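You operate a simulated robot arm through the tools that you are given. There is no shell and no other tool. Be economical: measure what you need, move in short steps, check, and stop when the job is done.

Carry out the task below with a simulated robot arm. There is one attempt and no reset: what you move stays moved.

TASK
Take the open blue can from the top of the side bench and leave it in the yellow bin there.
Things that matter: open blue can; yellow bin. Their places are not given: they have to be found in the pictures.

It is judged by the outcome, as a careful person would: the job done as asked, and still so three seconds after it is handed in. It fails if anything else is knocked over, pushed out of place, dropped, spilled or broken.

THE ROBOT
A 6-joint arm with a two-finger parallel gripper, fixed in place. Base frame: the origin is at the foot of the arm, x ahead of it, y to its left, z up; the work surface is at about z = 0. Lengths are in mm, angles in rad, forces in N, time in s.
With the tool pointing down near the work surface it reaches from about 140 to 580 mm from the base axis. Its first joint turns from -1.152 to 1.152 rad. Payload 2.1 kg.
Tool frame: the origin (TCP) lies between the finger pads and is the grasp point; the fingertips stand 30 mm ahead of it; z points along the fingers, y is the line along which they close. The gripper opens to 94 mm. The fingers are 28 mm wide and 10 mm thick; the gripper's body (50 by 96 mm) begins 55 mm behind the TCP.
Orientation is that of the tool frame in the base frame, as a unit quaternion [w, x, y, z]. With the fingers straight down and closing along the base's y, the tool's x points along the base's -x, its y along +y and its z along -z.

THE INTERFACE
- The arm moves only by the tool servo_tool. Its argument "motion" is a list of rows, each a list of 7 numbers: the turn, a rotation vector about the tool's x, y, z in rad, then the shift along the tool's x, y, z in cm, then the gripper command, from -1 (shut) to 1 (fully open), values between in proportion. In form: [[wx, wy, wz, dx, dy, dz, gripper], ...]. A call has 1 to 20 rows; each row is the pose to reach, as a shift and turn from the pose commanded when the call began, along the tool's axes at that moment. A row lasts 0.2 s, in which the tool goes at most 50 mm and 0.15 rad; a call with a longer step from one row to the next is refused whole, and so is a gripper value outside its range. A pose out of reach is approached as far as the arm can. The call stops where the force on the tool passes 40 N (or 10 N more than at its start, if that is more) or the arm is blocked; 0.2 s more then pass. The fingers move at their own pace (about 72 mm/s each) and stop on an object; they squeeze with about 24 N. The grip force told is the motor's: it shows also when the fingers shut on nothing. Time passes only in rows, and 0.2 s behind the last, so rows that repeat a pose let the fingers close. It gives the time, the measured TCP pose, the force on the tool (base axes), the opening and the grip force at its end, in the units of the frame above (readings bear some noise).
- Cameras (640 x 400 px; columns grow to the right, rows downward): "scene" is fixed at [72.8, -389.8, 484.9]; the picture's right is [0.57, -0.82, 0.00], its down [-0.46, -0.32, -0.83] and it looks along [0.68, 0.47, -0.56] (base axes); focal length 263 px, centre (320, 200). "wrist" rides on the gripper at [-37, 0, -58] in the tool frame; the picture's right is [0.00, -1.00, 0.00], its down [0.97, 0.00, -0.24] and it looks along [0.24, 0.00, 0.97] (tool axes); focal length 218 px, centre (320, 200).
- snapshot(camera): a new picture of that camera. No time passes.
- point_at(camera, pixels): for up to 12 pixels [column, row] of the newest picture of that camera ("zoom" is the newest enlarged one), the place [x, y, z] in the base frame of the surface seen there, good to about 3 mm. No time passes.
- close_up(camera, box): a new picture of the part [left, top, right, bottom] of that camera's present view, enlarged. No time passes.
- close_job(): hands the job in; it is judged then, once.

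Work in short steps. Measure before you move; look again where a grasp or a placing could have gone wrong, and mend it. You have 60 turns and 24 pictures in all, the two below and enlarged ones among them. Open the gripper and draw the arm clear of the work before you hand the job in, unless the task says otherwise; then end with one line.

The tools are called by a JSON object that holds its "api" and its "payload". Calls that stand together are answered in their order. servo_tool: Moves the arm, as the interface text tells. Its arguments: {"type":"object","properties":{"motion":{"type":"array","items":{"type":"array","items":{"type":"number"}}}},"required":["motion"]} The other tools are called the same way: snapshot (camera) takes a picture; point_at (camera, pixels) gives the place of the surface under pixels of a picture; close_up (camera, box) takes an enlarged picture of a part of a camera's view; close_job () hands the job in.

At the start:

```text
clock: 0.0
ee_pos: [209.6, -263.1, 350.8]
orientation: [0.0, 0.001, 1.0, 0.0]
ft_force: [-0.2, 1.4, 0.8]
opening: 94.0
gripper_force: 0.0
```

scene: 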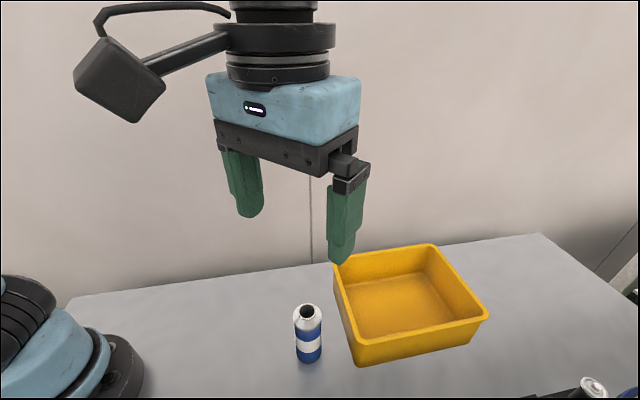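
wrist: 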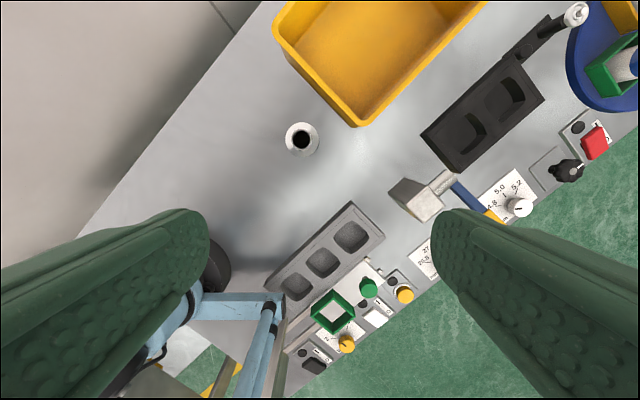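

The blue/white can is at scene (308,333), beside the yellow bin at about (400,300). I'll measure both and take a closer look.

{"api": "close_up", "payload": {"camera": "scene", "box": [260, 220, 500, 370]}}

{"api": "point_at", "payload": {"camera": "scene", "pixels": [[308, 306], [308, 326], [308, 359], [280, 350], [385, 300], [410, 310], [358, 362], [486, 316], [432, 246], [336, 266], [400, 335], [590, 385]]}}

{"api": "point_at", "payload": {"camera": "wrist", "pixels": [[286, 137], [318, 137], [302, 123], [302, 154], [302, 139], [358, 122], [275, 22], [370, 50], [330, 200], [415, 200]]}}

```text
2.67 times, centred on (380, 295) of scene
```

zoom: 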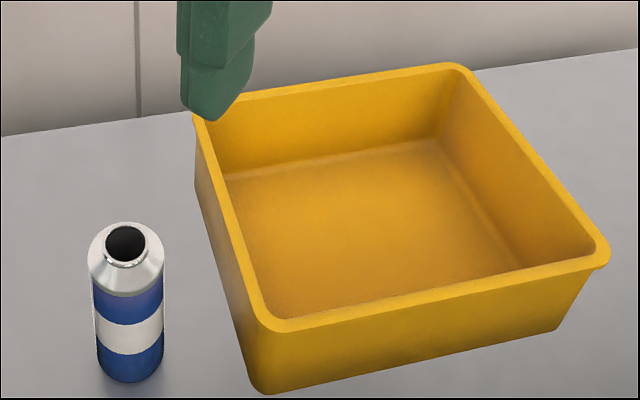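

```text
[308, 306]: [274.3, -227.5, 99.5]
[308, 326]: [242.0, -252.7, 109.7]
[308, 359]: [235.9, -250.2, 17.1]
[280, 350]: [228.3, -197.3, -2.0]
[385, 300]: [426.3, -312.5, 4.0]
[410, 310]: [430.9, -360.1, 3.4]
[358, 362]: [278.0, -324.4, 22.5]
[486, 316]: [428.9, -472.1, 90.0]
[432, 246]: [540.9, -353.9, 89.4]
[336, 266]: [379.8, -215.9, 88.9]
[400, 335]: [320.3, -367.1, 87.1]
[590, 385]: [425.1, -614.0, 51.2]
```

```text
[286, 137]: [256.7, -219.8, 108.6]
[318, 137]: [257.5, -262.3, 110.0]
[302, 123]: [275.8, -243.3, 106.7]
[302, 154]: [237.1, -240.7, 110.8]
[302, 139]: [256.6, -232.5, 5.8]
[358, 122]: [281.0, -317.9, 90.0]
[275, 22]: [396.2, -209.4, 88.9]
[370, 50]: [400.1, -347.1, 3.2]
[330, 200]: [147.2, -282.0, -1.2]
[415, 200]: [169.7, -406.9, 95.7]
```

The can's centre is near (256,-241), and the bin rim is at z≈90. I'll measure the can's top and sides more accurately.

{"api": "point_at", "payload": {"camera": "zoom", "pixels": [[126, 224], [126, 266], [104, 246], [150, 246], [92, 268], [161, 268], [95, 320], [128, 325], [162, 320], [128, 285], [126, 245], [240, 300]]}}

{"api": "close_up", "payload": {"camera": "wrist", "box": [222, 90, 382, 190]}}

```text
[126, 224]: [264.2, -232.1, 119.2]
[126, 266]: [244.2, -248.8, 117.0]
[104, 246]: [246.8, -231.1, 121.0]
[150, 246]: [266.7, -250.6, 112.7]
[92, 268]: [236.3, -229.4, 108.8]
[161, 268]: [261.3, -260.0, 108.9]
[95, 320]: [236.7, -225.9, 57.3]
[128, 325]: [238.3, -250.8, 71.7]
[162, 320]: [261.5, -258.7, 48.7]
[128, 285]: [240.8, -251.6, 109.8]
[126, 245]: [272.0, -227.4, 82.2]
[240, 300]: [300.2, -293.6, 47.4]
```

```text
4.00 times, centred on (302, 140) of wrist
```

zoom: 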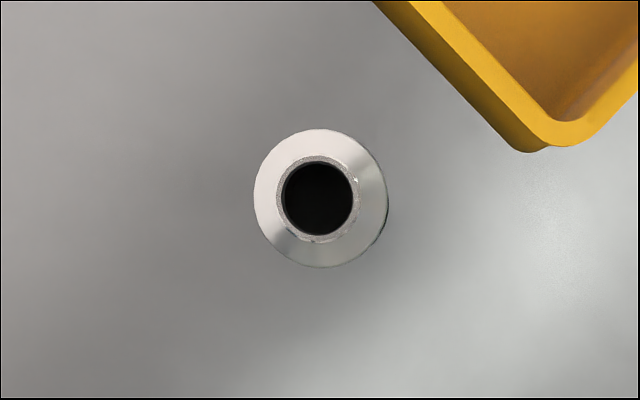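

The can is about 42 mm wide, its shoulder is at z≈108 and its top at z≈121. I'll move above it with the fingers partly open and stop at z≈170.

{"api": "servo_tool", "payload": {"motion": [[0, 0, 0, -2.3, 1.1, 0, 0.7], [0, 0, 0, -4.55, 2.2, 0, 0.7], [0, 0, 0, -4.55, 2.2, 4.5, 0.7], [0, 0, 0, -4.55, 2.2, 9, 0.7], [0, 0, 0, -4.55, 2.2, 13.5, 0.7], [0, 0, 0, -4.55, 2.2, 18, 0.7], [0, 0, 0, -4.55, 2.2, 18, 0.7]]}}

{"api": "snapshot", "payload": {"camera": "wrist"}}

{"api": "snapshot", "payload": {"camera": "scene"}}

```text
clock: 1.6
ee_pos: [256.6, -243.6, 168.1]
orientation: [-0.001, 0.001, 1.0, 0.0]
ft_force: [-0.1, 0.8, 0.2]
opening: 79.9
gripper_force: 0.0
```

```text
19 pictures are left
```

wrist: 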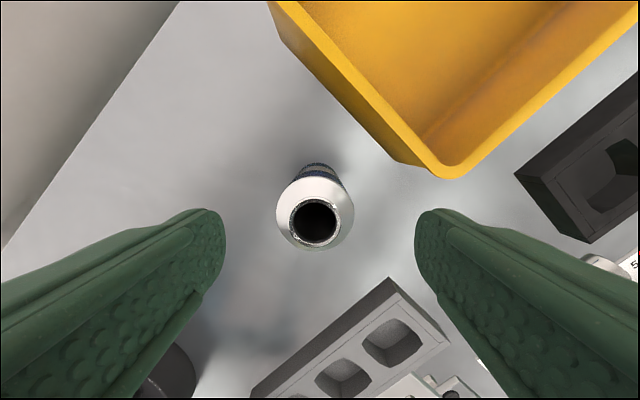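

```text
18 pictures are left
```

scene: 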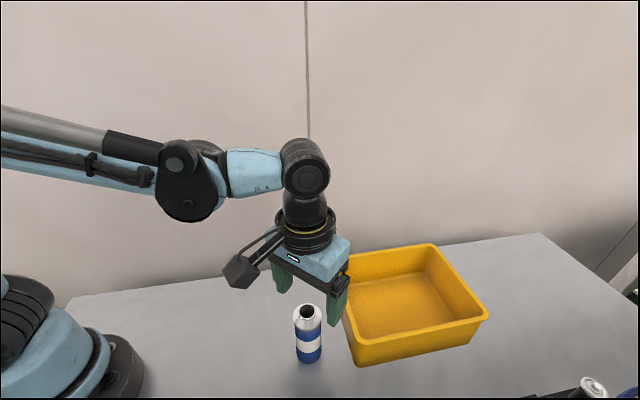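

The can's mouth at wrist (315,222) is centred between the fingers, about 2 mm toward +y. I'll correct that while descending to z≈85.

{"api": "servo_tool", "payload": {"motion": [[0, 0, 0, 0, 0.2, 2, 0.7], [0, 0, 0, 0, 0.2, 4, 0.7], [0, 0, 0, 0, 0.2, 6, 0.7], [0, 0, 0, 0, 0.2, 8.3, 0.7], [0, 0, 0, 0, 0.2, 8.3, 0.7]]}}

{"api": "snapshot", "payload": {"camera": "wrist"}}

```text
clock: 2.8
ee_pos: [254.1, -238.4, 85.1]
orientation: [0.0, 0.0, 1.0, 0.0]
ft_force: [-0.5, 0.5, -0.6]
opening: 79.9
gripper_force: 0.0
```

```text
17 pictures are left
```

wrist: 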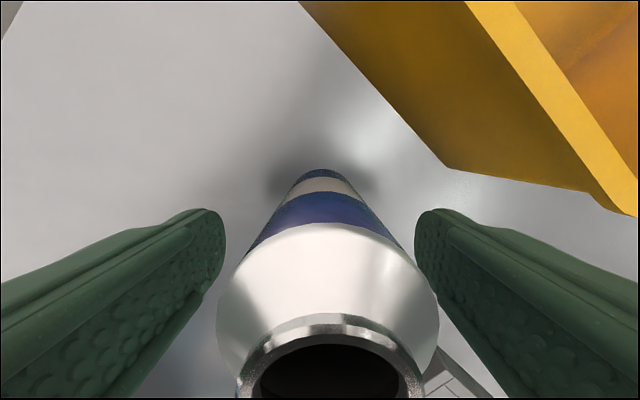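

The can sits between the fingers, about 1–2 mm toward −y. I'll centre on it and close.

{"api": "servo_tool", "payload": {"motion": [[0, 0, 0, 0, -0.15, 0, 0.5], [0, 0, 0, 0, -0.15, 0, 0.2], [0, 0, 0, 0, -0.15, 0, 0.0], [0, 0, 0, 0, -0.15, 0, -0.1], [0, 0, 0, 0, -0.15, 0, -0.2], [0, 0, 0, 0, -0.15, 0, -0.4], [0, 0, 0, 0, -0.15, 0, -0.4]]}}

```text
clock: 4.4
ee_pos: [254.9, -241.7, 85.2]
orientation: [-0.001, 0.0, 1.0, 0.0]
ft_force: [-0.3, -0.6, 0.4]
opening: 43.7
gripper_force: 24.2
```

The fingers hold the can at 43.7 mm. I'll lift slowly to clear the rim.

{"api": "servo_tool", "payload": {"motion": [[0, 0, 0, 0, 0, -0.5, -0.5], [0, 0, 0, 0, 0, -1.5, -0.5], [0, 0, 0, 0, 0, -3, -0.5], [0, 0, 0, 0, 0, -4.5, -0.5], [0, 0, 0, 0, 0, -6, -0.5], [0, 0, 0, 0, 0, -7.5, -0.5], [0, 0, 0, 0, 0, -9, -0.5], [0, 0, 0, 0, 0, -10.5, -0.5], [0, 0, 0, 0, 0, -12, -0.5], [0, 0, 0, 0, 0, -13, -0.5], [0, 0, 0, 0, 0, -13.5, -0.5], [0, 0, 0, 0, 0, -13.5, -0.5]]}}

{"api": "snapshot", "payload": {"camera": "scene"}}

```text
clock: 7.0
ee_pos: [254.3, -241.4, 222.1]
orientation: [0.001, -0.001, 1.0, 0.0]
ft_force: [0.0, -0.2, -0.1]
opening: 43.6
gripper_force: 24.2
```

```text
16 pictures are left
```

scene: 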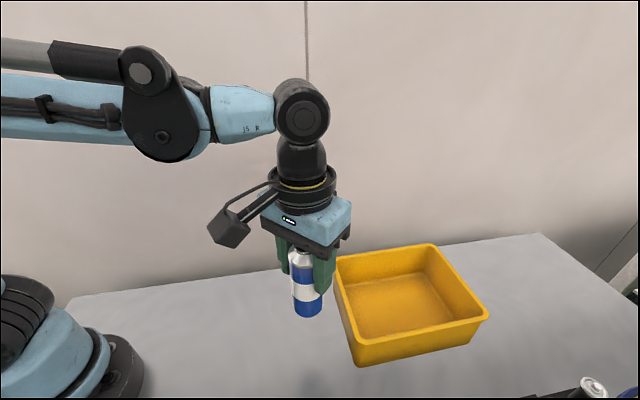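

The can is held upright, with its bottom at z≈137, above the rim at 90. I'll carry it over the bin's centre at about (410,-340).

{"api": "servo_tool", "payload": {"motion": [[0, 0, 0, -0.5, -0.3, 0, -0.5], [0, 0, 0, -1.5, -0.95, 0, -0.5], [0, 0, 0, -3, -1.9, 0, -0.5], [0, 0, 0, -4.5, -2.85, 0, -0.5], [0, 0, 0, -6, -3.8, 0, -0.5], [0, 0, 0, -7.5, -4.75, 0, -0.5], [0, 0, 0, -9, -5.7, 0, -0.5], [0, 0, 0, -10.5, -6.65, 0, -0.5], [0, 0, 0, -12, -7.6, 0, -0.5], [0, 0, 0, -13.5, -8.6, 0, -0.5], [0, 0, 0, -14.7, -9.4, 0, -0.5], [0, 0, 0, -15.3, -9.7, 0, -0.5], [0, 0, 0, -15.6, -9.9, 0, -0.5], [0, 0, 0, -15.6, -9.9, 0, -0.5]]}}

{"api": "snapshot", "payload": {"camera": "scene"}}

{"api": "snapshot", "payload": {"camera": "wrist"}}

```text
clock: 10.0
ee_pos: [412.6, -340.7, 223.5]
orientation: [0.001, 0.0, 1.0, 0.0]
ft_force: [0.1, 0.8, 0.3]
opening: 43.7
gripper_force: 23.4
```

```text
15 pictures are left
```

scene: 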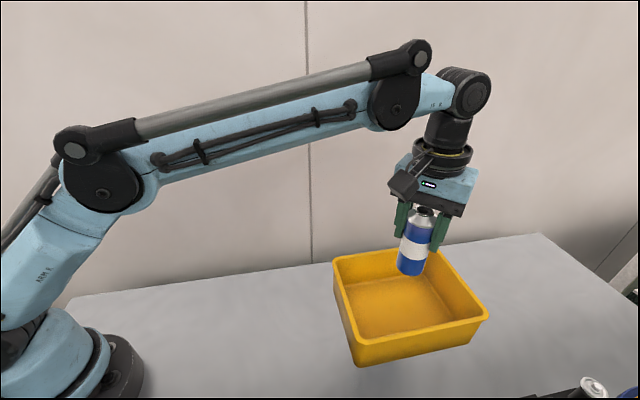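

```text
14 pictures are left
```

wrist: 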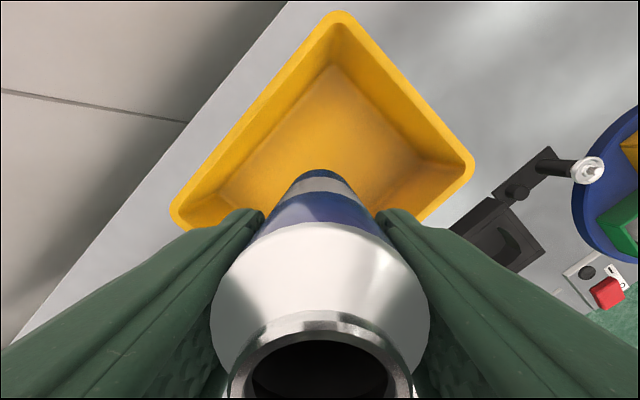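

The can is over the bin's middle. I'll lower it to just above the floor, then creep down.

{"api": "servo_tool", "payload": {"motion": [[0, 0, 0, 0, 0, 0.5, -0.5], [0, 0, 0, 0, 0, 1.5, -0.5], [0, 0, 0, 0, 0, 3, -0.5], [0, 0, 0, 0, 0, 4.5, -0.5], [0, 0, 0, 0, 0, 6, -0.5], [0, 0, 0, 0, 0, 7.5, -0.5], [0, 0, 0, 0, 0, 9, -0.5], [0, 0, 0, 0, 0, 10.2, -0.5], [0, 0, 0, 0, 0, 11.2, -0.5], [0, 0, 0, 0, 0, 12, -0.5], [0, 0, 0, 0, 0, 12.4, -0.5], [0, 0, 0, 0, 0, 12.6, -0.5], [0, 0, 0, 0, 0, 12.6, -0.5]]}}

```text
clock: 12.8
ee_pos: [410.5, -342.0, 96.4]
orientation: [-0.001, -0.001, 1.0, 0.0]
ft_force: [0.1, -0.2, -0.1]
opening: 43.9
gripper_force: 24.0
```

No contact yet at z≈96. I'll creep down 4 mm.

{"api": "servo_tool", "payload": {"motion": [[0, 0, 0, 0, 0, 0.1, -0.5], [0, 0, 0, 0, 0, 0.2, -0.5], [0, 0, 0, 0, 0, 0.3, -0.5], [0, 0, 0, 0, 0, 0.4, -0.5], [0, 0, 0, 0, 0, 0.4, -0.5]]}}

{"api": "close_up", "payload": {"camera": "scene", "box": [320, 200, 500, 375]}}

```text
clock: 14.0
ee_pos: [412.4, -340.0, 92.3]
orientation: [0.0, 0.001, 1.0, 0.001]
ft_force: [0.2, -0.6, -0.7]
opening: 43.6
gripper_force: 24.0
```

```text
2.29 times, centred on (410, 288) of scene
```

zoom: 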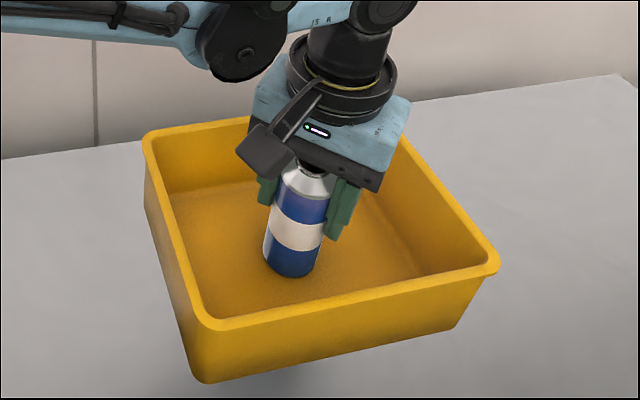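

Still no clear contact at z≈92. I'll creep down in 0.5 mm steps and watch the force.

{"api": "servo_tool", "payload": {"motion": [[0, 0, 0, 0, 0, 0.05, -0.5], [0, 0, 0, 0, 0, 0.1, -0.5], [0, 0, 0, 0, 0, 0.15, -0.5], [0, 0, 0, 0, 0, 0.15, -0.5]]}}

```text
clock: 15.0
ee_pos: [411.8, -341.2, 90.4]
orientation: [0.0, 0.0, 1.0, 0.0]
ft_force: [-0.7, -1.0, -0.9]
opening: 43.5
gripper_force: 24.1
```

{"api": "servo_tool", "payload": {"motion": [[0, 0, 0, 0, 0, 0.05, -0.5], [0, 0, 0, 0, 0, 0.1, -0.5], [0, 0, 0, 0, 0, 0.1, -0.5]]}}

```text
clock: 15.8
ee_pos: [411.7, -340.7, 89.9]
orientation: [0.001, 0.0, 1.0, 0.0]
ft_force: [-0.1, -0.4, -0.1]
opening: 43.4
gripper_force: 24.0
```

{"api": "servo_tool", "payload": {"motion": [[0, 0, 0, 0, 0, 0.05, -0.5], [0, 0, 0, 0, 0, 0.1, -0.5], [0, 0, 0, 0, 0, 0.1, -0.5]]}}

```text
clock: 16.6
ee_pos: [411.1, -340.1, 88.7]
orientation: [0.0, 0.0, 1.0, 0.0]
ft_force: [-2.0, -1.2, 16.2]
opening: 43.8
gripper_force: 23.6
```

Contact: 16 N upward, so the can is on the bin floor. I'll back off slightly and open gently to about 66 mm.

{"api": "servo_tool", "payload": {"motion": [[0, 0, 0, 0, 0, -0.05, -0.5], [0, 0, 0, 0, 0, -0.05, -0.06], [0, 0, 0, 0, 0, -0.05, 0.0], [0, 0, 0, 0, 0, -0.05, 0.15], [0, 0, 0, 0, 0, -0.05, 0.3], [0, 0, 0, 0, 0, -0.05, 0.4], [0, 0, 0, 0, 0, -0.05, 0.4]]}}

{"api": "snapshot", "payload": {"camera": "wrist"}}

```text
clock: 18.2
ee_pos: [411.1, -340.4, 90.1]
orientation: [0.0, 0.0, 1.0, 0.0]
ft_force: [1.2, 0.7, -0.4]
opening: 65.8
gripper_force: 0.0
```

```text
12 pictures are left
```

wrist: 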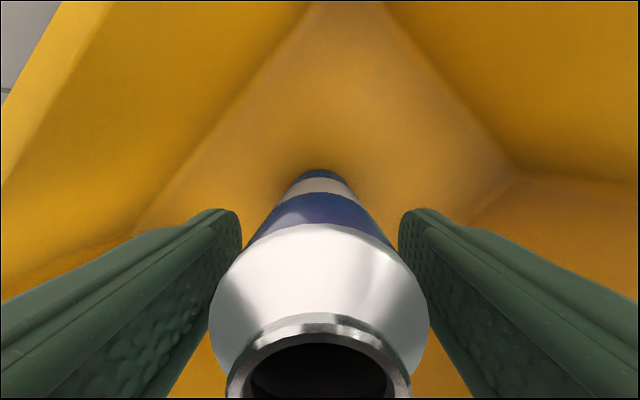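

The can stands free between the open fingers. I'll rise straight up.

{"api": "servo_tool", "payload": {"motion": [[0, 0, 0, 0, 0, -1, 0.4], [0, 0, 0, 0, 0, -2.5, 0.4], [0, 0, 0, 0, 0, -4.5, 0.4], [0, 0, 0, 0, 0, -7, 0.4], [0, 0, 0, 0, 0, -10, 0.4], [0, 0, 0, 0, 0, -13, 0.4], [0, 0, 0, 0, 0, -16, 0.4], [0, 0, 0, 3, 2, -18, 0.4], [0, 0, 0, 7, 4, -19, 0.4], [0, 0, 0, 11, 6, -20, 0.4], [0, 0, 0, 15, 8, -20, 0.4], [0, 0, 0, 15, 8, -20, 0.4]]}}

{"api": "snapshot", "payload": {"camera": "scene"}}

```text
clock: 20.8
ee_pos: [261.4, -261.4, 290.5]
orientation: [0.0, 0.0, 1.0, 0.0]
ft_force: [-0.5, -0.8, 0.6]
opening: 65.7
gripper_force: 0.1
```

```text
11 pictures are left
```

scene: 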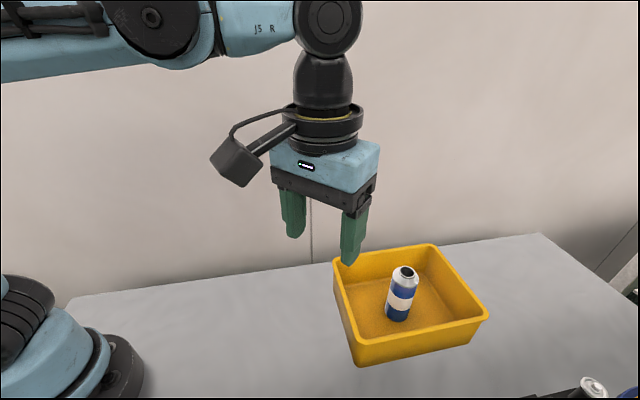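

The can stands in the bin, the bin hasn't moved, and the arm is clear. I'll hand the job in.

{"api": "close_job", "payload": {}}

```text
The job is handed in.
```

The open blue can is standing upright in the yellow bin, nothing else was moved, and the arm is drawn clear with the gripper open.
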